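You operate a simulated robot arm through the tools that you are given. There is no shell and no other tool. Be economical: measure what you need, move in short steps, check, and stop when the job is done.

You run a simulated two-armed robot. Do the job below in one go: nothing can be reset, and whatever is moved stays where it is left.

TASK
Take the milky bottle and put it on top of the white box. Take the yellow pin on the brown plank ledge and put it away on the end of the grey plank shelf. Put the navy brush on top of the brown box. Take the yellow-headed pin on the top of the beige bench and put it away on the brown plywood board. Put the blue brush on top of the green tin. Put the grey snap hook on the top of the long rack away on the back of the black tote. The order is free. Set down upright: milky bottle, yellow pin.

The check looks at the end state, three seconds after you hand in, the way a careful person would. Anything else that was tipped, shoved, dropped, spilled or broken makes it a failure.

THE ROBOT
Two 7-joint arms with two-finger parallel grippers on one trunk, on a base that drives. Base frame: it is fixed to the floor where the robot stands at the start and does not move with it; the origin is under the middle of the robot, x ahead of it, y to its left, z up; the surface under the hand at the start is at about z = 0.8. Readings come in m, rad, newtons and seconds.
The left shoulder is at the start at [0.08, 0.131, 0.947], the right one opposite. With the tool pointing down near the work surface each hand reaches from about 0.4 to 0.86 m from the robot's upright axis, wherever it stands, measured 20 degrees to its own side. Places, roughly: back of the black tote (56x13 cm) [4, -0.48, 0.56]; blue brush (6x5x14 cm) [-1.2, -1.6, 0.8]; brown box [-1.25, 0, 0.75]; brown plywood board (92x24 cm) [-1.42, -4.02, 0.86]; end of the grey plank shelf [5.5, -2.7, 0.7]; green tin [-1.25, -4.25, 1]; grey snap hook (4x4x12 cm) [0.5, -2.8, 0.9]; milky bottle (6x6x13 cm) [0.5, 0.1, 0.4]; navy brush (7x5x13 cm) [-1.4, -0.2, 0.8]; white box [-1.25, 0.5, 0.75]; yellow pin (5x5x8 cm) [0.4, 0.4, 0.9]; yellow-headed pin (4x4x12 cm) [-1.5, -0.3, 0.9]. Payload 1.57 kg a hand.
Tool frame (each hand has its own): the origin (TCP) lies between the finger pads and is the grasp point; the fingertips stand 0.03 m ahead of it; z points along the fingers, y is the line along which they close. Largest opening 0.11 m; finger width 0.024, thickness 0.012; the body of the gripper, 0.048 by 0.112 m, starts 0.078 m behind the TCP.
Orientation is that of the tool frame in the base frame, as a unit quaternion [w, x, y, z]. With the fingers straight down and closing along the base's y, the tool's x points along the base's -x, its y along +y and its z along -z.

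THE INTERFACE
- The arms move only by the tool play_rows. It takes "left_moves", "right_moves" or both (then of equal length, played together; a hand with none holds still); each is a list of rows, each a list of 3 entries, a list of its own where there are three numbers: the shift along the base's x, y, z in m, then the turn, a rotation vector about the base's x, y, z in rad, then the finger opening in m, from 0 to 0.11. In form: [[[x, y, z], [rx, ry, rz], fingers], ...]. A call has 1 to 8 rows; each row shifts and turns the commanded pose from where the row before left it. Rows are played at 5 a second. More than 0.05 m and 0.15 rad between two rows, or a gripper value outside its range, and nothing of the call is played. A pose out of reach is approached as far as the arm can. The call stops where the force on the tool passes 40 N (or 10 N more than at its start, if that is more) or the arm is blocked; 0.2 s more then pass. The fingers move at their own pace (about 0.108 m/s each) and stop on an object; they squeeze with about 38 N. The grip force told is the motor's: it shows also when the fingers shut on nothing. Time passes only in rows, and 0.2 s behind the last, so rows that do not move let the fingers close. It gives the time, the measured TCP pose, the force on the tool (base axes), the opening and the grip force at its end, in the units of the frame above (readings bear some noise), with the torque about the TCP (base axes, N m) and any sound that the robot's microphone picked up.
- Cameras (640 x 400 px; columns grow to the right, rows downward): "scene" is now at [-0.0651, 0.0428, 1.4116]; the picture's right is [0.49, -0.87, 0.00], its down [-0.55, -0.31, -0.78] and it looks along [0.68, 0.38, -0.63] (base axes); focal length 261 px, centre (320, 200). "left" rides on the left gripper at [0.07, -0.016, -0.141] in its tool frame; the picture's right is [0.23, 0.97, 0.00], its down [-0.86, 0.20, -0.48] and it looks along [-0.47, 0.11, 0.88] (tool axes); focal length 222 px, centre (320, 200). "right" rides on the right gripper at [0.07, 0.016, -0.141] in its tool frame; the picture's right is [-0.23, 0.97, 0.00], its down [-0.86, -0.20, -0.48] and it looks along [-0.47, -0.11, 0.88] (tool axes); focal length 222 px, centre (320, 200).
- capture(camera): a new picture of that camera. The clock stands still meanwhile.
- base_move(legs): drives the robot by 1 to 6 legs, each [ahead, left, turn to the left] in m, m and rad, along the robot's own axes; the way and the turn of a leg run together, so that a leg with both is an arc; at most 1.5 m and 3.142 rad a leg. The arms and the cameras ride along, it lands a little off, and it stops where it bumps. It gives what a move gives.
- pan_tilt(pan, tilt): turns the head with the scene camera to pan (to the left, within 1.902 rad either way) and tilt (down, from -0.506 to 1.204), counted from straight ahead of the robot. It gives what a move gives.
- pixel_to_xyz(camera, pixels): for up to 12 pixels [column, row] of the newest picture of that camera ("zoom" is the newest enlarged one), the place [x, y, z] in the base frame of the surface seen there, good to about 0.002 m. The clock stands still meanwhile.
- inspect(camera, box): a new picture of the part [left, top, right, bottom] of that camera's present view, enlarged. The clock stands still meanwhile.
- close_job(): hands the job in; it is judged then, once.

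Keep the steps short. Do not move on a guess: measure, check each grasp and each placing, and mend mistakes. In all there are 124 turns and 124 pictures (those below and enlarged ones count). Leave the grippers open and the arms clear of the work at the hand-in unless told otherwise, and finish with a single line.

The tools are called after ">>>" by a JSON object that holds its "op" and its "data". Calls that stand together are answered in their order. play_rows: Moves the arms, as the interface text tells. Its arguments: {"type":"object","properties":{"left_moves":{"type":"array","items":{"type":"array"}},"right_moves":{"type":"array","items":{"type":"array"}}},"required":[]} The other tools are called the same way: base_move (legs) drives the base; pan_tilt (pan, tilt) turns the head that bears the scene camera; capture (camera) takes a picture; pixel_to_xyz (camera, pixels) gives the place of the surface under pixels of a picture; inspect (camera, box) takes an enlarged picture of a part of a camera's view; close_job () hands the job in.

At the start:

```text
time_s: 0.0
left_eef_pos: [0.3979, 0.3937, 1.0637]
left_tool_rot: [-0.001, 0.0, 1.0, 0.0]
left_contact_force: [-0.8, -0.6, -0.5]
left_ft_torque: [0.0, 0.03, 0.01]
left_opening: 0.11
left_grip_force: 0.0
right_eef_pos: [0.5081, 0.0627, 1.0626]
right_tool_rot: [0.0, 0.0, 1.0, 0.0]
right_contact_force: [0.2, -0.8, 0.1]
right_ft_torque: [-0.02, -0.04, 0.02]
right_opening: 0.11
right_grip_force: 0.0
robot x, y, heading: [-0.0004, -0.0038, -0.001]
head pan, tilt: [0.511, 0.677]
```

scene: 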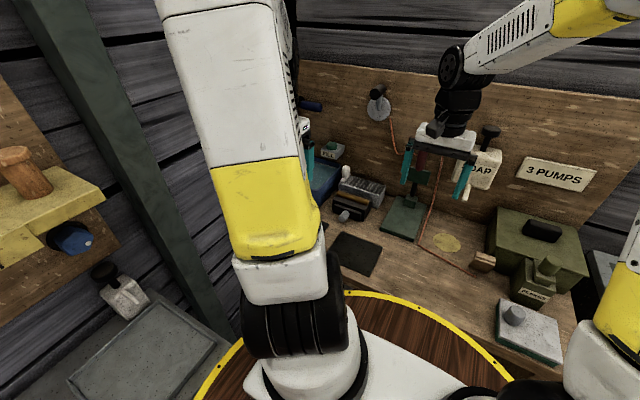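
right: 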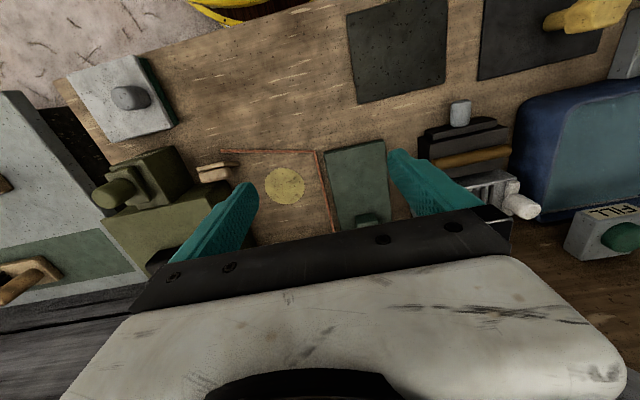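
left: 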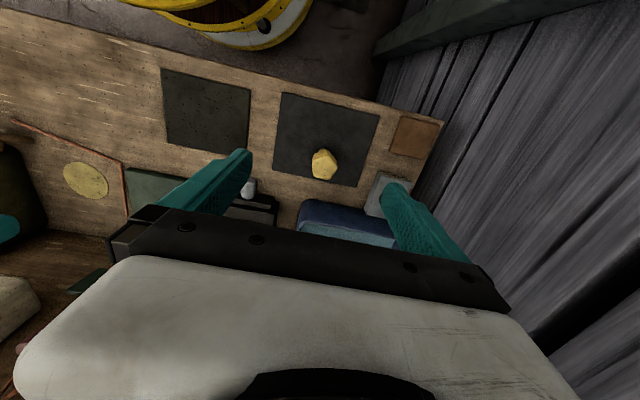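

I see a yellow pin in the left hand's view at (323,163), on a dark pad. I measure it and its surroundings first.

>>> {"op": "pixel_to_xyz", "data": {"camera": "left", "pixels": [[323, 155], [315, 170], [333, 165], [325, 176], [300, 150], [350, 180], [205, 110], [345, 105]]}}

>>> {"op": "inspect", "data": {"camera": "left", "box": [240, 80, 440, 220]}}

>>> {"op": "pan_tilt", "data": {"pan": 0.3, "tilt": 1.1}}

>>> {"op": "capture", "data": {"camera": "scene"}}

```text
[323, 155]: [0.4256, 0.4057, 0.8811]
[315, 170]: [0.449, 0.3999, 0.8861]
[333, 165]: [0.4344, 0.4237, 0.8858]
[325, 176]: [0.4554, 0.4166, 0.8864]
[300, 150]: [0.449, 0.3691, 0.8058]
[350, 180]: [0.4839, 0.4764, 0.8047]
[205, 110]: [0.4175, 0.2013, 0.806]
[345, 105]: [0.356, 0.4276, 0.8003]
```

```text
2.86 times, centred on (340, 150) of left
```

zoom: 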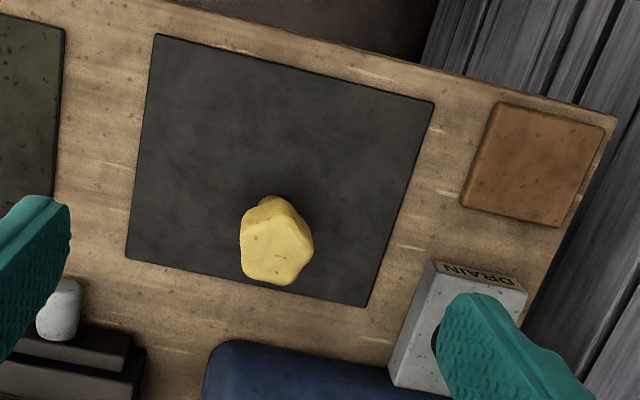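

```text
time_s: 0.9
left_eef_pos: [0.3977, 0.394, 1.0645]
left_tool_rot: [0.001, 0.0, 1.0, 0.0]
left_contact_force: [0.3, 0.0, -0.5]
left_ft_torque: [0.03, -0.02, -0.02]
left_opening: 0.11
left_grip_force: 0.1
right_eef_pos: [0.5089, 0.0628, 1.0616]
right_tool_rot: [0.001, 0.0, 1.0, 0.0]
right_contact_force: [-0.5, 0.0, -0.1]
right_ft_torque: [0.01, 0.0, 0.0]
right_opening: 0.1101
right_grip_force: 0.0
robot x, y, heading: [-0.0018, -0.0015, 0.0]
head pan, tilt: [0.3, 1.1]
```

```text
119 pictures are left
```

scene: 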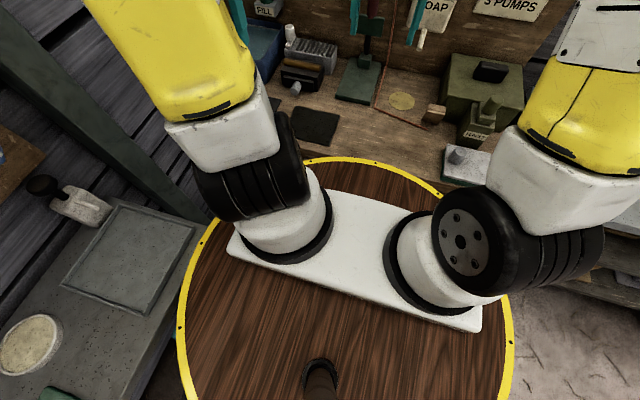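

Yellow pin: top near (0.441,0.41,0.886), standing on the pad at z≈0.805. Next I look around the room before planning.

>>> {"op": "pan_tilt", "data": {"pan": 1.9, "tilt": 0.45}}

>>> {"op": "capture", "data": {"camera": "scene"}}

>>> {"op": "pan_tilt", "data": {"pan": -0.9, "tilt": 0.45}}

>>> {"op": "capture", "data": {"camera": "scene"}}

>>> {"op": "pan_tilt", "data": {"pan": -1.9, "tilt": 0.45}}

>>> {"op": "capture", "data": {"camera": "scene"}}

```text
time_s: 2.5
left_eef_pos: [0.3975, 0.3933, 1.0644]
left_tool_rot: [0.0, 0.0, 1.0, 0.0]
left_contact_force: [0.5, -0.2, -0.4]
left_ft_torque: [0.0, -0.02, -0.03]
left_opening: 0.1103
left_grip_force: 0.1
right_eef_pos: [0.5086, 0.063, 1.0626]
right_tool_rot: [0.0, 0.0, 1.0, 0.0]
right_contact_force: [0.2, -0.9, 0.3]
right_ft_torque: [-0.04, -0.03, 0.01]
right_opening: 0.1099
right_grip_force: 0.1
robot x, y, heading: [0.0003, -0.0012, -0.0]
head pan, tilt: [1.901, 0.45]
```

```text
118 pictures are left
```

scene: 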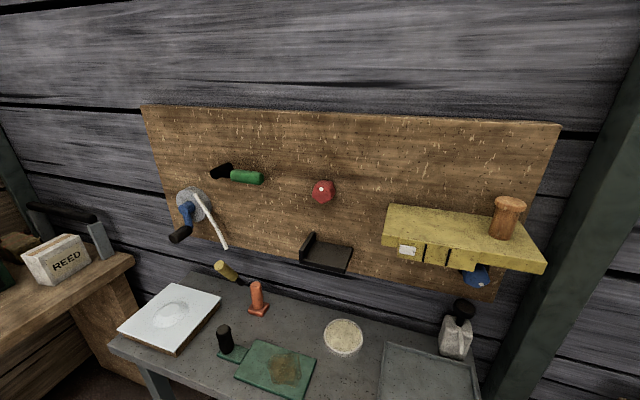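

```text
time_s: 5.0
left_eef_pos: [0.3968, 0.3944, 1.0636]
left_tool_rot: [0.0, 0.0, 1.0, 0.0]
left_contact_force: [0.8, -0.6, 0.0]
left_ft_torque: [0.0, -0.03, 0.03]
left_opening: 0.1102
left_grip_force: 0.1
right_eef_pos: [0.5079, 0.0624, 1.0623]
right_tool_rot: [0.0, 0.0, 1.0, -0.001]
right_contact_force: [0.4, -0.1, 0.5]
right_ft_torque: [-0.01, 0.0, 0.0]
right_opening: 0.11
right_grip_force: 0.1
robot x, y, heading: [0.0035, 0.0018, -0.004]
head pan, tilt: [-0.901, 0.45]
```

```text
117 pictures are left
```

scene: 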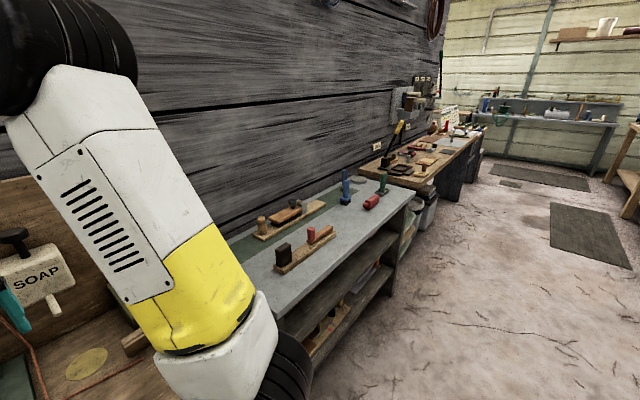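

```text
time_s: 6.3
left_eef_pos: [0.3973, 0.3944, 1.0648]
left_tool_rot: [0.0, -0.001, 1.0, 0.001]
left_contact_force: [0.6, -0.2, 0.0]
left_ft_torque: [0.04, 0.02, 0.02]
left_opening: 0.1102
left_grip_force: 0.1
right_eef_pos: [0.508, 0.0622, 1.0615]
right_tool_rot: [0.0, 0.0, 1.0, 0.001]
right_contact_force: [0.2, -0.5, -1.0]
right_ft_torque: [-0.03, -0.05, 0.01]
right_opening: 0.1101
right_grip_force: 0.1
robot x, y, heading: [-0.0011, 0.002, -0.003]
head pan, tilt: [-1.901, 0.45]
```

```text
116 pictures are left
```

scene: 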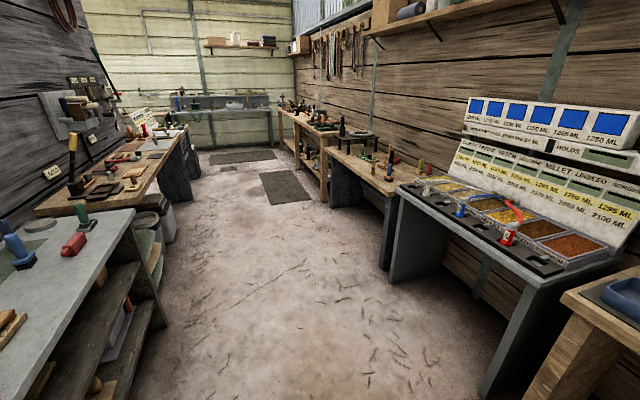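

The room is a corridor running along -y, with benches on both sides. I measure the edges of the benches in the latest picture to know how far I can back up.

>>> {"op": "pixel_to_xyz", "data": {"camera": "scene", "pixels": [[572, 292], [600, 360], [405, 195], [420, 200], [135, 212], [100, 300], [155, 195], [280, 250], [340, 140], [200, 110], [360, 155], [425, 185]]}}

>>> {"op": "pan_tilt", "data": {"pan": 0.0, "tilt": 0.9}}

>>> {"op": "capture", "data": {"camera": "scene"}}

```text
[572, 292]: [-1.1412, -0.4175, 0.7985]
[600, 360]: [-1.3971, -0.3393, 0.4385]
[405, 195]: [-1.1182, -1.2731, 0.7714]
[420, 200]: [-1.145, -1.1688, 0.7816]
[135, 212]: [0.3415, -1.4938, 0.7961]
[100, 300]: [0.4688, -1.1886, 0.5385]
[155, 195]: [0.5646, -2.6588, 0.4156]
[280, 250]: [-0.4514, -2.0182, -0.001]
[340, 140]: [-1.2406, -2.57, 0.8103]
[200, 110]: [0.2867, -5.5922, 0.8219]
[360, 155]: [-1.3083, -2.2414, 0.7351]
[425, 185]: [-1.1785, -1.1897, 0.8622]
```

```text
time_s: 8.2
left_eef_pos: [0.3975, 0.3947, 1.0659]
left_tool_rot: [0.0, 0.0, 1.0, 0.0]
left_contact_force: [0.4, -0.1, 0.8]
left_ft_torque: [0.01, -0.02, 0.0]
left_opening: 0.1097
left_grip_force: 0.0
right_eef_pos: [0.5083, 0.0634, 1.0636]
right_tool_rot: [0.0, 0.001, 1.0, 0.0]
right_contact_force: [0.3, -1.0, -0.6]
right_ft_torque: [0.02, -0.02, 0.01]
right_opening: 0.11
right_grip_force: 0.1
robot x, y, heading: [0.0003, 0.0016, -0.001]
head pan, tilt: [0.0, 0.901]
```

```text
115 pictures are left
```

scene: 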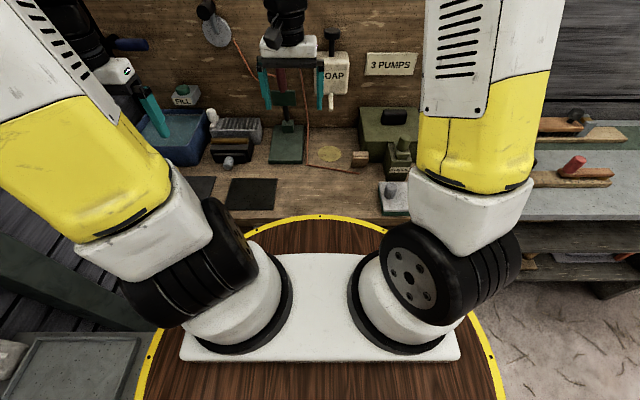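

The path behind is clear to x≈-1.14. I back up 0.5 m so the right hand can look under the bench.

>>> {"op": "base_move", "data": {"legs": [[-0.55, 0, 0]]}}

>>> {"op": "pan_tilt", "data": {"pan": 0.15, "tilt": 0.75}}

>>> {"op": "play_rows", "data": {"right_moves": [[[0, 0, -0.05], [0, -0.14, 0], 0.11], [[0, 0, -0.05], [0, -0.14, 0], 0.11], [[0, 0, -0.05], [0, -0.14, 0], 0.11], [[0, 0, -0.05], [0, -0.14, 0], 0.11], [[0, 0, -0.05], [0, -0.14, 0], 0.11], [[0, 0, -0.05], [0, -0.14, 0], 0.11], [[0, 0, -0.05], [0, -0.14, 0], 0.11], [[0, 0, -0.05], [0, -0.14, 0], 0.11]]}}

>>> {"op": "capture", "data": {"camera": "right"}}

>>> {"op": "capture", "data": {"camera": "scene"}}

```text
time_s: 11.4
left_eef_pos: [-0.1638, 0.3944, 1.065]
left_tool_rot: [-0.001, -0.001, 1.0, 0.001]
left_contact_force: [0.0, -0.6, 0.6]
left_ft_torque: [0.01, 0.02, -0.02]
left_opening: 0.1101
left_grip_force: 0.1
right_eef_pos: [-0.0534, 0.0637, 1.0614]
right_tool_rot: [0.0, -0.001, 1.0, -0.001]
right_contact_force: [-0.4, 0.0, 0.2]
right_ft_torque: [-0.04, 0.02, 0.0]
right_opening: 0.1099
right_grip_force: 0.0
robot x, y, heading: [-0.5653, 0.0009, 0.001]
head pan, tilt: [0.0, 0.901]
```

```text
time_s: 12.1
left_eef_pos: [-0.1638, 0.3944, 1.064]
left_tool_rot: [0.0, -0.001, 1.0, 0.0]
left_contact_force: [0.1, 0.3, -1.0]
left_ft_torque: [0.0, 0.04, 0.01]
left_opening: 0.11
left_grip_force: 0.1
right_eef_pos: [-0.0527, 0.0632, 1.0624]
right_tool_rot: [0.0, -0.001, 1.0, 0.0]
right_contact_force: [-0.5, 0.4, -0.6]
right_ft_torque: [0.01, 0.01, 0.0]
right_opening: 0.1102
right_grip_force: 0.0
robot x, y, heading: [-0.5592, -0.0003, 0.001]
head pan, tilt: [0.15, 0.75]
```

```text
time_s: 13.8
left_eef_pos: [-0.1635, 0.3938, 1.0632]
left_tool_rot: [-0.001, 0.0, 1.0, -0.001]
left_contact_force: [0.4, 0.2, 1.1]
left_ft_torque: [0.02, 0.0, -0.02]
left_opening: 0.1099
left_grip_force: 0.2
right_eef_pos: [-0.016, 0.1154, 0.7716]
right_tool_rot: [0.518, 0.091, 0.847, 0.081]
right_contact_force: [-0.2, -0.1, -0.3]
right_ft_torque: [0.01, 0.03, 0.03]
right_opening: 0.11
right_grip_force: 0.1
robot x, y, heading: [-0.5642, 0.0005, 0.006]
head pan, tilt: [0.15, 0.75]
stopped in row 8 (right hand): the arm was blocked; the commanded pose is now the measured one
```

```text
114 pictures are left
```

right: 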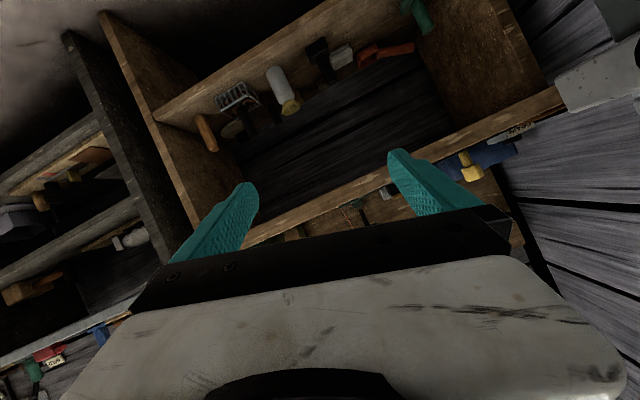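

```text
113 pictures are left
```

scene: 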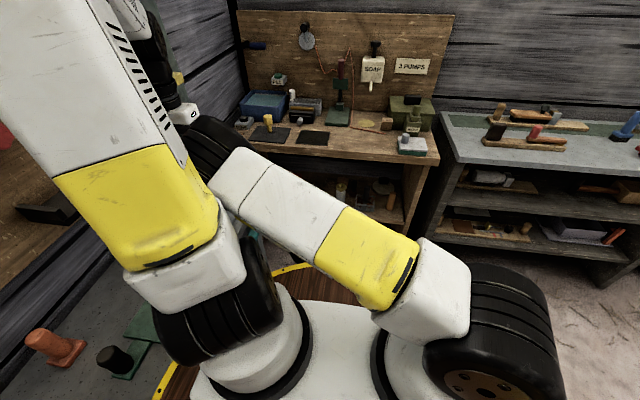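

The shelf under the bench is visible in the right hand's view (image upside-down), with a whitish bottle around (280,85). I enlarge and measure it.

>>> {"op": "pixel_to_xyz", "data": {"camera": "right", "pixels": [[275, 72], [280, 88], [290, 105], [289, 84], [270, 90], [262, 60], [315, 0], [540, 95], [225, 95], [322, 60], [380, 195], [205, 135]]}}

>>> {"op": "inspect", "data": {"camera": "right", "box": [180, 20, 420, 170]}}

>>> {"op": "inspect", "data": {"camera": "scene", "box": [230, 60, 450, 240]}}

```text
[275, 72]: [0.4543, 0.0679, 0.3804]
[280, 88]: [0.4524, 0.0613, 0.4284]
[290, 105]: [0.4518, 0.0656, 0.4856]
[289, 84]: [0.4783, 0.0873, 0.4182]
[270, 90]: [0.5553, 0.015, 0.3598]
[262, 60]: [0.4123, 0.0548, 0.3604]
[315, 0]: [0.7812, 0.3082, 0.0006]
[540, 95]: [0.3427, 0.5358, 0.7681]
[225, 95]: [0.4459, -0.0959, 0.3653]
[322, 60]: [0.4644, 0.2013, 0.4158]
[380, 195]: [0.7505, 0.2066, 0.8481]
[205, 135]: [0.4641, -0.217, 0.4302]
```

```text
2.67 times, centred on (300, 95) of right
```

zoom: 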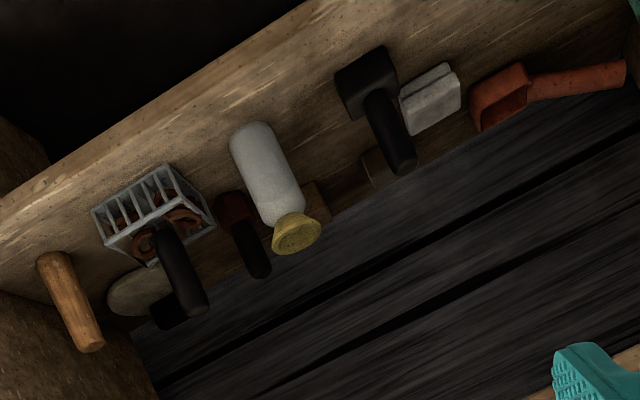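

```text
2.22 times, centred on (340, 150) of scene
```

zoom: 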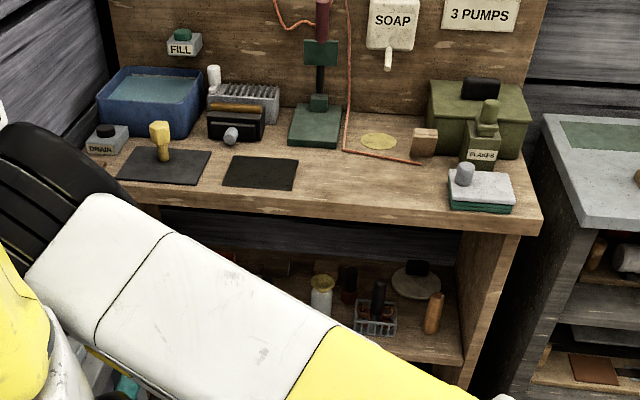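

The milky bottle (yellow cap) stands at about (0.478, 0.068), shelf z≈0.36, top ≈0.495. The right arm crosses the left one and got blocked, so I'll fold the right arm back, shift the robot to the right, and use the left hand instead.

>>> {"op": "play_rows", "data": {"right_moves": [[[-0.004, -0.03, 0.036], [-0.0213, 0.1365, 0.024], 0.11], [[-0.004, -0.03, 0.036], [-0.0213, 0.1365, 0.024], 0.11], [[-0.004, -0.03, 0.036], [-0.0213, 0.1365, 0.024], 0.11], [[-0.004, -0.03, 0.036], [-0.0213, 0.1365, 0.024], 0.11], [[-0.004, -0.03, 0.036], [-0.0213, 0.1365, 0.024], 0.11], [[-0.004, -0.03, 0.036], [-0.0213, 0.1365, 0.024], 0.11], [[-0.004, -0.03, 0.036], [-0.0213, 0.1365, 0.024], 0.11], [[-0.004, -0.03, 0.036], [-0.0213, 0.1365, 0.024], 0.11]]}}

>>> {"op": "base_move", "data": {"legs": [[0, -0.27, 0]]}}

```text
time_s: 15.6
left_eef_pos: [-0.1656, 0.3939, 1.064]
left_tool_rot: [-0.001, 0.0, 1.0, -0.002]
left_contact_force: [0.0, 0.1, 0.6]
left_ft_torque: [-0.03, -0.01, 0.03]
left_opening: 0.11
left_grip_force: 0.0
right_eef_pos: [-0.0489, -0.1242, 1.0606]
right_tool_rot: [-0.002, -0.002, 1.0, 0.002]
right_contact_force: [0.0, -0.3, -0.5]
right_ft_torque: [-0.01, 0.02, 0.02]
right_opening: 0.1099
right_grip_force: 0.1
robot x, y, heading: [-0.5608, -0.0026, 0.0]
head pan, tilt: [0.15, 0.75]
```

```text
time_s: 17.5
left_eef_pos: [-0.1633, 0.1255, 1.0631]
left_tool_rot: [0.0, 0.001, 1.0, 0.0]
left_contact_force: [-0.1, -0.1, 1.1]
left_ft_torque: [-0.02, 0.02, 0.03]
left_opening: 0.1098
left_grip_force: 0.0
right_eef_pos: [-0.048, -0.3934, 1.0595]
right_tool_rot: [-0.003, -0.001, 1.0, 0.002]
right_contact_force: [0.2, 0.2, -0.7]
right_ft_torque: [-0.01, 0.0, 0.0]
right_opening: 0.1098
right_grip_force: 0.0
robot x, y, heading: [-0.5621, -0.2698, -0.001]
head pan, tilt: [0.15, 0.75]
```

The robot is now at y=-0.27. I lower the left hand and pitch it forward.

>>> {"op": "play_rows", "data": {"left_moves": [[[0.015, -0.006, -0.045], [0, -0.14, 0], 0.11], [[0.015, -0.006, -0.045], [0, -0.14, 0], 0.11], [[0.015, -0.006, -0.045], [0, -0.14, 0], 0.11], [[0.015, -0.006, -0.045], [0, -0.14, 0], 0.11], [[0.015, -0.006, -0.045], [0, -0.14, 0], 0.11], [[0.015, -0.006, -0.045], [0, -0.14, 0], 0.11], [[0.015, -0.006, -0.045], [0, -0.14, 0], 0.11], [[0.015, -0.006, -0.045], [0, -0.14, 0], 0.11]]}}

>>> {"op": "capture", "data": {"camera": "left"}}

```text
time_s: 19.3
left_eef_pos: [-0.0457, 0.0755, 0.7013]
left_tool_rot: [0.531, 0.001, 0.847, -0.001]
left_contact_force: [0.3, -0.1, 0.5]
left_ft_torque: [-0.03, -0.01, 0.02]
left_opening: 0.11
left_grip_force: 0.1
right_eef_pos: [-0.0483, -0.3923, 1.0582]
right_tool_rot: [-0.001, 0.0, 1.0, 0.002]
right_contact_force: [-0.9, -0.2, 0.4]
right_ft_torque: [0.03, 0.01, 0.04]
right_opening: 0.11
right_grip_force: 0.1
robot x, y, heading: [-0.5594, -0.2703, -0.003]
head pan, tilt: [0.15, 0.75]
```

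```text
110 pictures are left
```

left: 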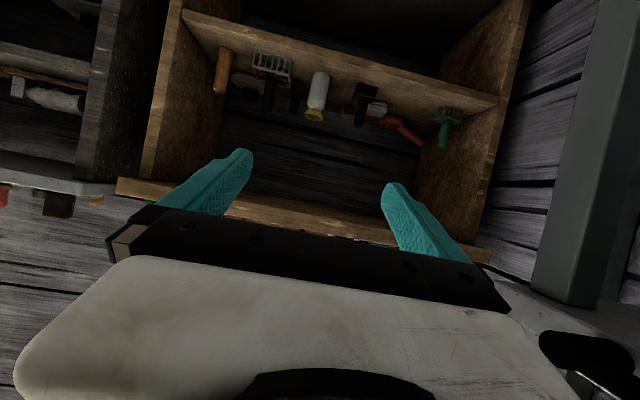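

The pose is exact and the bottle is at (318,90) in a clear view. I lower the hand to z≈0.43 and measure the bottle again.

>>> {"op": "pixel_to_xyz", "data": {"camera": "left", "pixels": [[319, 80], [317, 95], [314, 116], [311, 95], [325, 95], [318, 72], [330, 55], [270, 60], [362, 92]]}}

>>> {"op": "play_rows", "data": {"left_moves": [[[0, 0, -0.045], [0, 0, 0], 0.09], [[0, 0, -0.045], [0, 0, 0], 0.09], [[0, 0, -0.045], [0, 0, 0], 0.09], [[0, 0, -0.045], [0, 0, 0], 0.09], [[0, 0, -0.045], [0, 0, 0], 0.09], [[0, 0, -0.04], [0, 0, 0], 0.09]]}}

```text
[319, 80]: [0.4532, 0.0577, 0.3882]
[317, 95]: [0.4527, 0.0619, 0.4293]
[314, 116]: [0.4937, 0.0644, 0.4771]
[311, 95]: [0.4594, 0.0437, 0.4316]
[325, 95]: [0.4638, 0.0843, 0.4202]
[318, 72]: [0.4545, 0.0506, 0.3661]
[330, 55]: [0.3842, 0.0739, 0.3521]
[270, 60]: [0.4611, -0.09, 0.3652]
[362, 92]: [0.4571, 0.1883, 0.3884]
```

```text
time_s: 20.7
left_eef_pos: [-0.0436, 0.0781, 0.4393]
left_tool_rot: [0.531, 0.001, 0.847, 0.0]
left_contact_force: [-0.6, -0.1, -0.4]
left_ft_torque: [0.04, 0.01, 0.02]
left_opening: 0.0898
left_grip_force: 0.0
right_eef_pos: [-0.0488, -0.3936, 1.0589]
right_tool_rot: [-0.002, -0.002, 1.0, 0.003]
right_contact_force: [0.1, 0.6, 1.1]
right_ft_torque: [0.01, -0.04, -0.01]
right_opening: 0.1099
right_grip_force: 0.0
robot x, y, heading: [-0.5601, -0.2694, 0.003]
head pan, tilt: [0.15, 0.75]
```

Bottle axis is near (0.481, 0.064). I drive 0.35 m ahead.

>>> {"op": "base_move", "data": {"legs": [[0.35, 0, 0]]}}

>>> {"op": "capture", "data": {"camera": "left"}}

```text
time_s: 23.0
left_eef_pos: [0.3066, 0.0773, 0.4411]
left_tool_rot: [0.53, 0.001, 0.848, -0.001]
left_contact_force: [0.7, -0.2, -0.2]
left_ft_torque: [-0.01, 0.01, 0.0]
left_opening: 0.0898
left_grip_force: 0.1
right_eef_pos: [0.301, -0.392, 1.06]
right_tool_rot: [-0.001, -0.001, 1.0, 0.002]
right_contact_force: [0.1, 0.5, 0.3]
right_ft_torque: [0.05, -0.02, -0.03]
right_opening: 0.1102
right_grip_force: 0.1
robot x, y, heading: [-0.2111, -0.2694, 0.004]
head pan, tilt: [0.15, 0.75]
```

```text
109 pictures are left
```

left: 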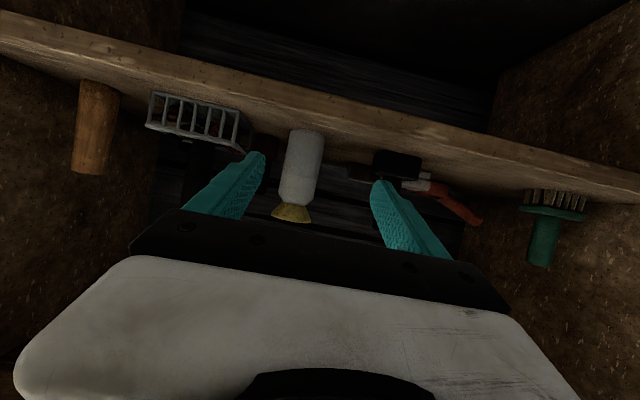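

The bottle is between the fingers' paths. I advance 0.17 m, then close.

>>> {"op": "pixel_to_xyz", "data": {"camera": "left", "pixels": [[290, 165], [300, 165], [312, 165], [303, 140], [292, 212]]}}

>>> {"op": "play_rows", "data": {"left_moves": [[[0.02, -0.013, -0.008], [0, 0, 0], 0.09], [[0.035, 0, 0], [0, 0, 0], 0.09], [[0.035, 0, 0], [0, 0, 0], 0.09], [[0.03, 0, 0], [0, 0, 0], 0.09], [[0.03, 0, 0], [0, 0, 0], 0.09], [[0.02, 0, 0], [0, 0, 0], 0.09]]}}

>>> {"op": "capture", "data": {"camera": "left"}}

```text
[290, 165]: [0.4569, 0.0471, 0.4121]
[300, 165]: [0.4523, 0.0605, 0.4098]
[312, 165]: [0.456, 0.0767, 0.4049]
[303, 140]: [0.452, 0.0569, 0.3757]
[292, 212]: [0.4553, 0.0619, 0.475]
```

```text
time_s: 24.4
left_eef_pos: [0.4766, 0.0658, 0.4319]
left_tool_rot: [0.53, 0.002, 0.848, -0.001]
left_contact_force: [0.4, -0.3, -0.5]
left_ft_torque: [0.02, 0.02, 0.03]
left_opening: 0.0902
left_grip_force: 0.1
right_eef_pos: [0.3009, -0.3933, 1.059]
right_tool_rot: [-0.001, -0.001, 1.0, 0.002]
right_contact_force: [-0.7, 0.8, 1.5]
right_ft_torque: [0.03, -0.01, -0.03]
right_opening: 0.11
right_grip_force: 0.1
robot x, y, heading: [-0.2074, -0.2665, 0.001]
head pan, tilt: [0.15, 0.75]
```

```text
108 pictures are left
```

left: 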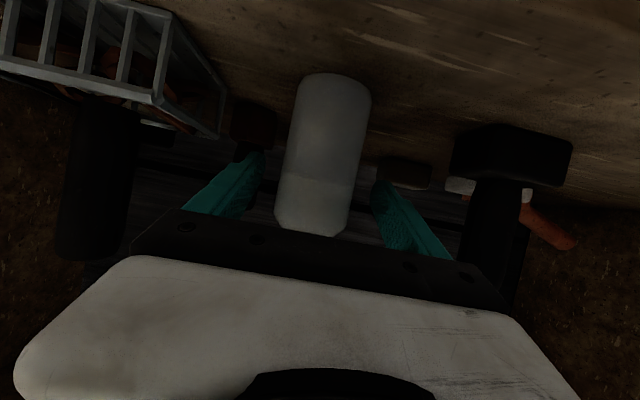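

The fingers straddle the bottle. I close them and wait.

>>> {"op": "play_rows", "data": {"left_moves": [[[0, 0, 0], [0, 0, 0], 0.03], [[0, 0, 0], [0, 0, 0], 0.03], [[0, 0, 0], [0, 0, 0], 0.03], [[0, 0, 0.02], [0, 0, 0], 0.03]]}}

>>> {"op": "capture", "data": {"camera": "left"}}

```text
time_s: 25.4
left_eef_pos: [0.476, 0.0658, 0.4512]
left_tool_rot: [0.529, 0.001, 0.848, -0.001]
left_contact_force: [0.4, -0.9, -2.7]
left_ft_torque: [0.02, 0.01, 0.01]
left_opening: 0.0559
left_grip_force: 37.3
right_eef_pos: [0.3014, -0.3917, 1.0594]
right_tool_rot: [-0.001, -0.001, 1.0, 0.001]
right_contact_force: [0.4, 0.0, -0.2]
right_ft_torque: [0.01, -0.01, -0.02]
right_opening: 0.1098
right_grip_force: 0.2
robot x, y, heading: [-0.2095, -0.2699, 0.005]
head pan, tilt: [0.15, 0.75]
```

```text
107 pictures are left
```

left: 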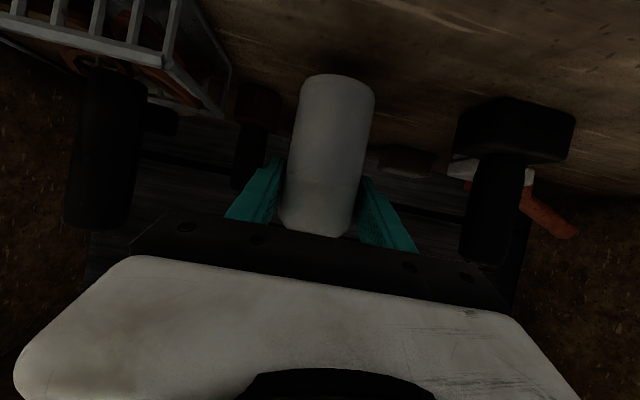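

The bottle is gripped (opening 0.056, ~2.5 N weight). Its base is 0.07 below the TCP. I draw it straight out of the shelf, then lift.

>>> {"op": "play_rows", "data": {"left_moves": [[[-0.04, 0, 0.01], [0, 0, 0], 0.03], [[-0.045, 0, 0], [0, 0, 0], 0.03], [[-0.045, 0, 0], [0, 0, 0], 0.03], [[-0.045, 0, 0], [0, 0, 0], 0.03], [[-0.04, 0, 0], [0, 0, 0], 0.03]]}}

>>> {"op": "base_move", "data": {"legs": [[-0.35, 0, 0]]}}

>>> {"op": "play_rows", "data": {"left_moves": [[[0.02, 0.0, 0.045], [0, 0, 0], 0.03], [[0.02, 0, 0.045], [0, 0, 0], 0.03], [[0.02, 0, 0.045], [0, 0, 0], 0.03], [[0.02, 0, 0.045], [0, 0, 0], 0.03], [[0.02, 0, 0.045], [0, 0, 0], 0.03], [[0, 0, 0.045], [0, 0, 0], 0.03], [[0, 0, 0.045], [0, 0, 0], 0.03], [[0, 0, 0.045], [0, 0, 0], 0.03]]}}

>>> {"op": "play_rows", "data": {"left_moves": [[[0.0, 0.0, 0.045], [0, 0, 0], 0.03], [[0, 0, 0.045], [0, 0, 0], 0.03], [[0, 0, 0.045], [0, 0, 0], 0.03], [[0, 0, 0.045], [0, 0, 0], 0.03]]}}

>>> {"op": "pan_tilt", "data": {"pan": 1.9, "tilt": 0.8}}

>>> {"op": "capture", "data": {"camera": "scene"}}

```text
time_s: 26.6
left_eef_pos: [0.2592, 0.0656, 0.4641]
left_tool_rot: [0.53, -0.001, 0.848, 0.001]
left_contact_force: [-0.5, 0.1, -3.1]
left_ft_torque: [0.0, 0.03, 0.01]
left_opening: 0.0559
left_grip_force: 38.2
right_eef_pos: [0.3023, -0.3928, 1.0603]
right_tool_rot: [-0.002, 0.001, 1.0, 0.002]
right_contact_force: [-0.4, -0.5, 0.4]
right_ft_torque: [0.03, 0.0, -0.01]
right_opening: 0.11
right_grip_force: 0.0
robot x, y, heading: [-0.2091, -0.2694, 0.006]
head pan, tilt: [0.15, 0.75]
```

```text
time_s: 28.9
left_eef_pos: [-0.0851, 0.062, 0.4628]
left_tool_rot: [0.53, 0.003, 0.848, -0.002]
left_contact_force: [0.4, -0.3, -2.3]
left_ft_torque: [-0.01, -0.01, -0.02]
left_opening: 0.0561
left_grip_force: 38.0
right_eef_pos: [-0.0468, -0.396, 1.059]
right_tool_rot: [-0.002, 0.002, 1.0, 0.002]
right_contact_force: [0.7, 0.3, -0.2]
right_ft_torque: [-0.03, -0.01, 0.01]
right_opening: 0.1101
right_grip_force: 0.1
robot x, y, heading: [-0.5556, -0.2692, 0.0]
head pan, tilt: [0.15, 0.75]
```

```text
time_s: 30.6
left_eef_pos: [0.0145, 0.0604, 0.8229]
left_tool_rot: [0.529, 0.003, 0.848, -0.002]
left_contact_force: [-0.5, -0.5, -2.9]
left_ft_torque: [-0.03, 0.04, -0.02]
left_opening: 0.056
left_grip_force: 38.0
right_eef_pos: [-0.0474, -0.3947, 1.0585]
right_tool_rot: [-0.003, 0.003, 1.0, 0.002]
right_contact_force: [0.8, 0.2, -0.9]
right_ft_torque: [0.01, -0.01, -0.02]
right_opening: 0.1098
right_grip_force: 0.0
robot x, y, heading: [-0.5583, -0.2692, -0.002]
head pan, tilt: [0.15, 0.75]
```

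```text
time_s: 31.6
left_eef_pos: [0.014, 0.0622, 1.0049]
left_tool_rot: [0.53, 0.002, 0.848, -0.001]
left_contact_force: [0.9, 0.1, -2.9]
left_ft_torque: [-0.01, 0.03, -0.02]
left_opening: 0.0558
left_grip_force: 38.1
right_eef_pos: [-0.047, -0.3949, 1.0589]
right_tool_rot: [-0.003, 0.003, 1.0, 0.003]
right_contact_force: [0.7, 0.3, 0.3]
right_ft_torque: [-0.03, 0.03, 0.02]
right_opening: 0.11
right_grip_force: 0.0
robot x, y, heading: [-0.5595, -0.2706, -0.002]
head pan, tilt: [0.15, 0.75]
```

```text
time_s: 33.4
left_eef_pos: [0.0135, 0.0627, 1.0033]
left_tool_rot: [0.531, 0.003, 0.848, -0.002]
left_contact_force: [0.5, 0.5, -2.2]
left_ft_torque: [-0.01, -0.02, -0.02]
left_opening: 0.056
left_grip_force: 38.0
right_eef_pos: [-0.0461, -0.3941, 1.0595]
right_tool_rot: [-0.001, 0.001, 1.0, 0.002]
right_contact_force: [-0.7, -0.5, 0.6]
right_ft_torque: [0.04, -0.01, 0.01]
right_opening: 0.1098
right_grip_force: 0.0
robot x, y, heading: [-0.5536, -0.2697, -0.005]
head pan, tilt: [1.901, 0.799]
```

```text
106 pictures are left
```

scene: 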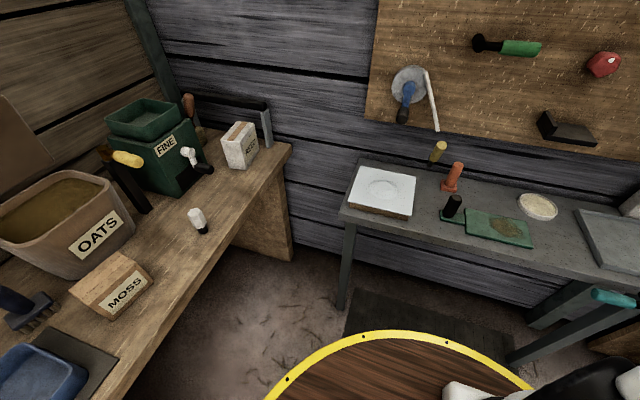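

I see the white "REED" box at (240,145), the brown "MOSS" box at (115,283) and the navy brush at (25,300). I enlarge and measure.

>>> {"op": "pixel_to_xyz", "data": {"camera": "scene", "pixels": [[222, 136], [240, 122], [256, 126], [240, 140], [292, 146], [175, 300], [110, 255], [75, 288], [150, 268], [110, 280], [340, 205], [350, 345]]}}

>>> {"op": "inspect", "data": {"camera": "scene", "box": [60, 80, 300, 230]}}

>>> {"op": "inspect", "data": {"camera": "scene", "box": [0, 210, 220, 400]}}

```text
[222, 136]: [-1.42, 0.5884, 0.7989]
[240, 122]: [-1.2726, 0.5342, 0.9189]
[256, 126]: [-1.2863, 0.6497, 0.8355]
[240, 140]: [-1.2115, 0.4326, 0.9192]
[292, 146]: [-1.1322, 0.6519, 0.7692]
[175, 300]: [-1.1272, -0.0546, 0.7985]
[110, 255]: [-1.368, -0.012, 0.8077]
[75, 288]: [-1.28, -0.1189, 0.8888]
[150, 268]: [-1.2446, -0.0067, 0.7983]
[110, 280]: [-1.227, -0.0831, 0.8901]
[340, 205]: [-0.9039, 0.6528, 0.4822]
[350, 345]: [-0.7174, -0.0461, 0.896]
```

```text
2.67 times, centred on (180, 155) of scene
```

zoom: 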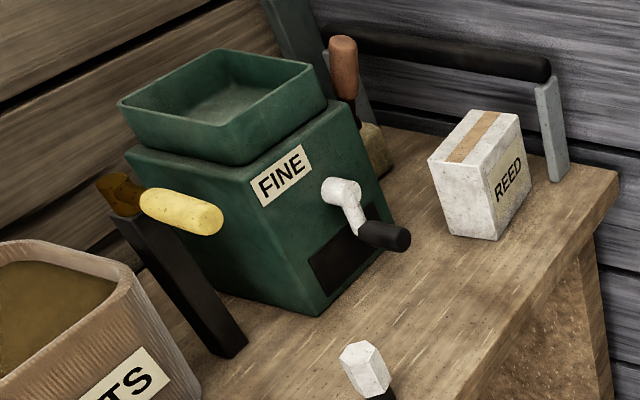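

```text
2.11 times, centred on (110, 305) of scene
```

zoom: 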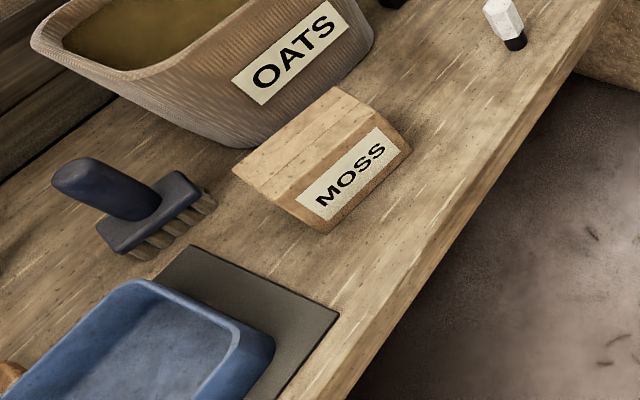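

White box top z≈0.919 around (-1.245,0.49); brown box top z≈0.89. I raise the bottle a little for clearance, then drive next to the white box and turn left.

>>> {"op": "play_rows", "data": {"left_moves": [[[-0.03, 0.0, 0.045], [0, 0, 0], 0.03], [[-0.03, 0, 0.035], [0, 0, 0], 0.03], [[-0.03, 0, 0.03], [0, 0, 0], 0.03]]}}

>>> {"op": "base_move", "data": {"legs": [[-0.165, 0.22, 0], [0, 0, 2.0]]}}

>>> {"op": "pan_tilt", "data": {"pan": 0.5, "tilt": 0.8}}

>>> {"op": "capture", "data": {"camera": "scene"}}

>>> {"op": "capture", "data": {"camera": "left"}}

```text
refused: row 1 steps farther than a row can; nothing moved
```

```text
time_s: 37.1
left_eef_pos: [-0.3609, 0.4963, 1.0003]
left_tool_rot: [0.515, -0.186, 0.829, 0.114]
left_contact_force: [-0.4, -1.4, -3.3]
left_ft_torque: [0.0, 0.02, 0.05]
left_opening: 0.0561
left_grip_force: 37.7
right_eef_pos: [-0.2086, 0.0767, 1.0592]
right_tool_rot: [-0.001, -0.238, 0.971, 0.002]
right_contact_force: [0.2, -0.3, -0.9]
right_ft_torque: [0.04, -0.04, -0.05]
right_opening: 0.11
right_grip_force: 0.1
robot x, y, heading: [-0.7215, -0.0449, 0.473]
head pan, tilt: [1.901, 0.799]
stopped in leg 2: the force on the tool passed its limit at 59 N (the readings are from after the stop); the commanded pose is now the measured one
```

```text
time_s: 38.6
left_eef_pos: [-0.3619, 0.4965, 1.0012]
left_tool_rot: [0.514, -0.186, 0.829, 0.114]
left_contact_force: [0.0, -4.4, -5.8]
left_ft_torque: [0.17, 0.02, -0.01]
left_opening: 0.056
left_grip_force: 38.3
right_eef_pos: [-0.2109, 0.0765, 1.0588]
right_tool_rot: [-0.002, -0.237, 0.972, 0.002]
right_contact_force: [0.4, 0.0, 0.0]
right_ft_torque: [-0.03, 0.0, 0.0]
right_opening: 0.1101
right_grip_force: 0.1
robot x, y, heading: [-0.7233, -0.0528, 0.481]
head pan, tilt: [0.499, 0.799]
```

```text
103 pictures are left
```

scene: 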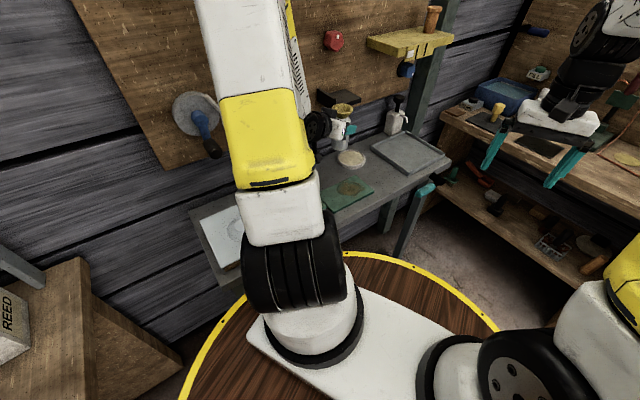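

```text
102 pictures are left
```

left: 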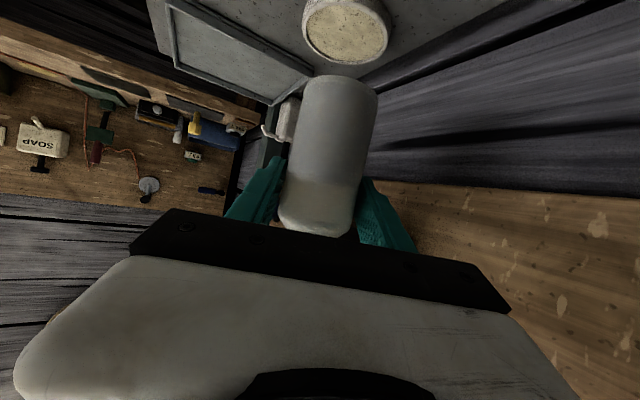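

The hand touched something on the wall board (59 N) at about (-0.36,0.50,1.0). I turn back right a little and check what was touched.

>>> {"op": "base_move", "data": {"legs": [[0, 0, -0.35]]}}

>>> {"op": "pan_tilt", "data": {"pan": 0.75, "tilt": 0.65}}

>>> {"op": "capture", "data": {"camera": "scene"}}

>>> {"op": "capture", "data": {"camera": "left"}}

```text
time_s: 40.1
left_eef_pos: [-0.2, 0.3444, 0.9999]
left_tool_rot: [0.527, -0.043, 0.849, 0.026]
left_contact_force: [-0.5, 0.4, -2.7]
left_ft_torque: [-0.01, 0.02, -0.01]
left_opening: 0.0557
left_grip_force: 38.1
right_eef_pos: [-0.1966, -0.1018, 1.0594]
right_tool_rot: [-0.002, -0.068, 0.998, 0.002]
right_contact_force: [-1.1, 0.0, 0.2]
right_ft_torque: [0.0, -0.02, -0.01]
right_opening: 0.1098
right_grip_force: 0.0
robot x, y, heading: [-0.7238, -0.0485, 0.137]
head pan, tilt: [0.499, 0.799]
```

```text
time_s: 40.9
left_eef_pos: [-0.1998, 0.3454, 1.0022]
left_tool_rot: [0.527, -0.043, 0.848, 0.025]
left_contact_force: [0.0, -0.2, -3.3]
left_ft_torque: [0.0, -0.01, 0.0]
left_opening: 0.0559
left_grip_force: 38.0
right_eef_pos: [-0.1981, -0.1009, 1.0592]
right_tool_rot: [-0.002, -0.068, 0.998, 0.001]
right_contact_force: [0.4, -0.2, 0.0]
right_ft_torque: [0.02, 0.03, 0.02]
right_opening: 0.1099
right_grip_force: 0.0
robot x, y, heading: [-0.7194, -0.0505, 0.137]
head pan, tilt: [0.75, 0.649]
```

```text
101 pictures are left
```

scene: 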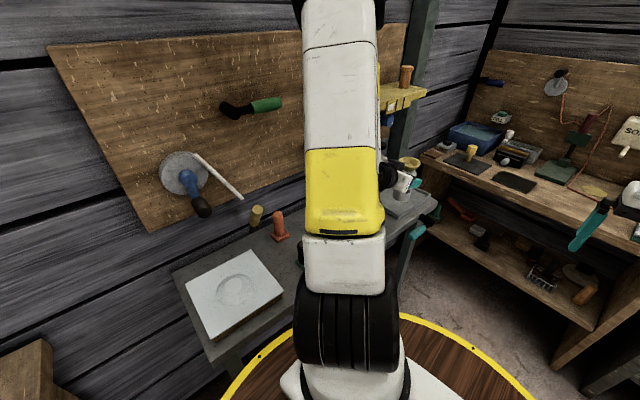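

```text
100 pictures are left
```

left: 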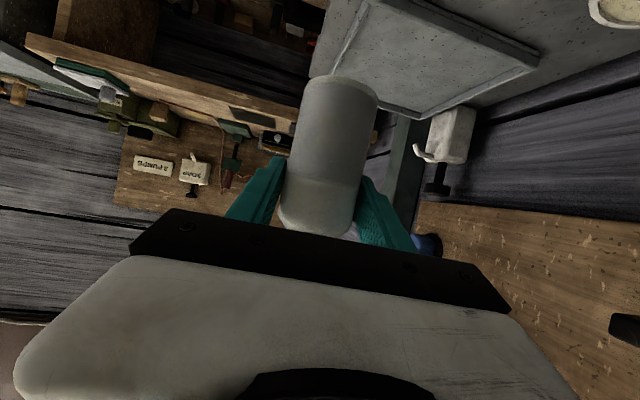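

Nothing looks knocked over. I'll do the turn in the open middle of the corridor instead, with the hand raised slightly, then approach the white box straight.

>>> {"op": "play_rows", "data": {"left_moves": [[[-0.03, 0.0, 0.03], [0, 0, 0], 0.03], [[-0.03, 0, 0.03], [0, 0, 0], 0.03]]}}

>>> {"op": "base_move", "data": {"legs": [[0.215, -0.787, 0], [0, 0, 1.863], [0.45, 0, 0]]}}

>>> {"op": "pan_tilt", "data": {"pan": 0.2, "tilt": 0.7}}

>>> {"op": "capture", "data": {"camera": "scene"}}

>>> {"op": "capture", "data": {"camera": "left"}}

```text
time_s: 41.5
left_eef_pos: [-0.259, 0.3478, 1.059]
left_tool_rot: [0.527, -0.042, 0.849, 0.025]
left_contact_force: [0.4, 0.2, -3.7]
left_ft_torque: [-0.04, 0.01, 0.0]
left_opening: 0.056
left_grip_force: 38.2
right_eef_pos: [-0.198, -0.1012, 1.0593]
right_tool_rot: [-0.002, -0.068, 0.998, 0.002]
right_contact_force: [0.5, 0.3, 0.6]
right_ft_torque: [-0.02, 0.05, -0.02]
right_opening: 0.11
right_grip_force: 0.1
robot x, y, heading: [-0.7225, -0.048, 0.138]
head pan, tilt: [0.75, 0.649]
```

```text
time_s: 52.7
left_eef_pos: [-1.1209, -0.0671, 1.0596]
left_tool_rot: [-0.289, 0.712, -0.465, -0.44]
left_contact_force: [-0.4, 0.5, -3.9]
left_ft_torque: [0.01, 0.01, -0.02]
left_opening: 0.0557
left_grip_force: 38.4
right_eef_pos: [-0.7156, 0.1288, 1.0592]
right_tool_rot: [0.002, 0.847, -0.532, 0.0]
right_contact_force: [0.4, 0.3, 0.1]
right_ft_torque: [0.02, 0.0, 0.01]
right_opening: 0.1102
right_grip_force: 0.1
robot x, y, heading: [-0.6043, -0.3869, 2.021]
head pan, tilt: [0.75, 0.649]
```

```text
time_s: 53.7
left_eef_pos: [-1.1221, -0.0672, 1.0594]
left_tool_rot: [-0.289, 0.712, -0.464, -0.441]
left_contact_force: [0.6, -0.7, -2.8]
left_ft_torque: [0.01, 0.0, 0.04]
left_opening: 0.0556
left_grip_force: 38.1
right_eef_pos: [-0.7155, 0.1298, 1.0584]
right_tool_rot: [0.002, 0.847, -0.532, -0.001]
right_contact_force: [-0.3, 0.5, 0.8]
right_ft_torque: [-0.01, -0.03, -0.02]
right_opening: 0.11
right_grip_force: 0.1
robot x, y, heading: [-0.603, -0.3846, 2.02]
head pan, tilt: [0.201, 0.7]
```

```text
99 pictures are left
```

scene: 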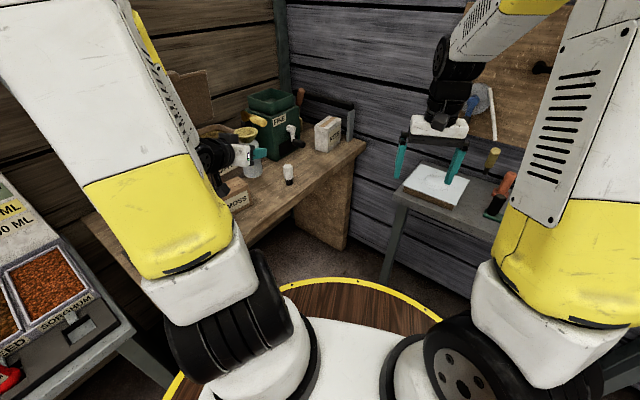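

```text
98 pictures are left
```

left: 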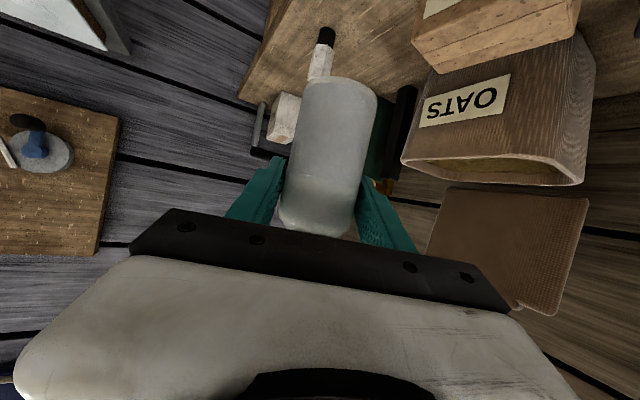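

The bottle is still held as before. I measure the white box top and the grinder in an enlarged view.

>>> {"op": "inspect", "data": {"camera": "scene", "box": [220, 80, 380, 200]}}

```text
3.33 times, centred on (300, 140) of scene
```

zoom: 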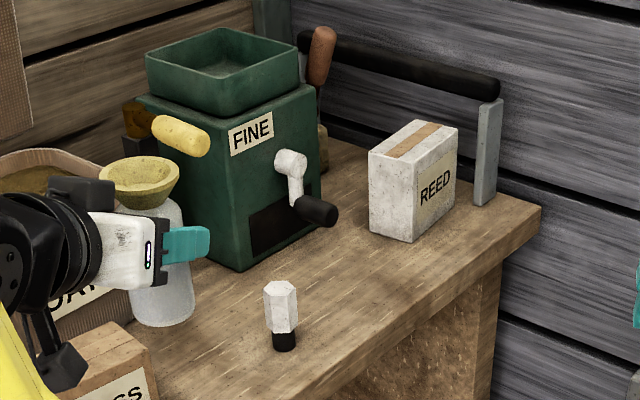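

>>> {"op": "pixel_to_xyz", "data": {"camera": "zoom", "pixels": [[372, 152], [412, 160], [454, 131], [418, 124], [412, 143], [408, 238], [318, 212], [290, 165], [280, 285], [280, 345], [484, 110], [300, 110]]}}

>>> {"op": "pixel_to_xyz", "data": {"camera": "zoom", "pixels": [[140, 172], [160, 210], [160, 270], [162, 322], [140, 200], [185, 310], [135, 310]]}}

```text
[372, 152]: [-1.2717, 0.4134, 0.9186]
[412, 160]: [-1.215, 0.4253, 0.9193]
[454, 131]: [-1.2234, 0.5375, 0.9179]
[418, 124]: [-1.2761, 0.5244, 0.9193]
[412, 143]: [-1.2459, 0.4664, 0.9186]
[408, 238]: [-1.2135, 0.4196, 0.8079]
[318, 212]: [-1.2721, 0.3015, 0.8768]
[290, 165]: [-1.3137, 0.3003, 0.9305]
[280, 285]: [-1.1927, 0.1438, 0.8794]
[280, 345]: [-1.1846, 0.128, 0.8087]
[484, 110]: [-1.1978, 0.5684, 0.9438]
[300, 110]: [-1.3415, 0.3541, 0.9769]
```

```text
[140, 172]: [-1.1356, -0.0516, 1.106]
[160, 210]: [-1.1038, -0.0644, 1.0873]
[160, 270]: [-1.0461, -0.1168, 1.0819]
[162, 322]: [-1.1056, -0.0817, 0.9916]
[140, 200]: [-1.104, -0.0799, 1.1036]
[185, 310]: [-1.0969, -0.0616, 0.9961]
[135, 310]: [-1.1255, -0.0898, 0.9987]
```

White box top: x -1.275…-1.214, y 0.414…0.538, z 0.919; the bottle bottom reads 0.99 (0.07 under TCP). I tuck the right hand away from the wall, then drive closer.

>>> {"op": "play_rows", "data": {"right_moves": [[[0.043, -0.025, 0], [0, 0, 0], 0.11], [[0.043, -0.025, 0], [0, 0, 0], 0.11], [[0.043, -0.025, 0], [0, 0, 0], 0.11], [[0.043, -0.025, 0], [0, 0, 0], 0.11], [[0.043, -0.025, 0], [0, 0, 0], 0.11]]}}

>>> {"op": "base_move", "data": {"legs": [[0.371, -0.049, 0]]}}

>>> {"op": "capture", "data": {"camera": "scene"}}

```text
time_s: 54.9
left_eef_pos: [-1.1224, -0.0662, 1.0605]
left_tool_rot: [-0.289, 0.712, -0.464, -0.441]
left_contact_force: [-0.7, 0.0, -3.4]
left_ft_torque: [0.01, -0.02, -0.02]
left_opening: 0.0557
left_grip_force: 37.9
right_eef_pos: [-0.4978, 0.002, 1.0596]
right_tool_rot: [0.002, 0.848, -0.53, 0.0]
right_contact_force: [0.0, 0.0, -0.5]
right_ft_torque: [-0.03, -0.03, -0.03]
right_opening: 0.11
right_grip_force: 0.0
robot x, y, heading: [-0.6046, -0.385, 2.023]
head pan, tilt: [0.201, 0.7]
```

```text
time_s: 57.3
left_eef_pos: [-1.2416, 0.2885, 1.0597]
left_tool_rot: [-0.288, 0.712, -0.464, -0.441]
left_contact_force: [0.0, -0.1, -3.0]
left_ft_torque: [0.01, 0.0, 0.01]
left_opening: 0.0559
left_grip_force: 38.1
right_eef_pos: [-0.6178, 0.3601, 1.0596]
right_tool_rot: [0.002, 0.848, -0.53, 0.0]
right_contact_force: [0.0, 0.1, 0.4]
right_ft_torque: [-0.02, 0.02, -0.01]
right_opening: 0.1101
right_grip_force: 0.0
robot x, y, heading: [-0.7206, -0.0268, 2.022]
head pan, tilt: [0.201, 0.7]
```

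```text
96 pictures are left
```

scene: 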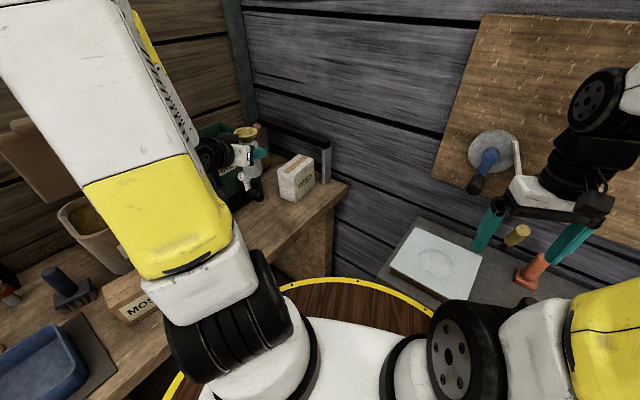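

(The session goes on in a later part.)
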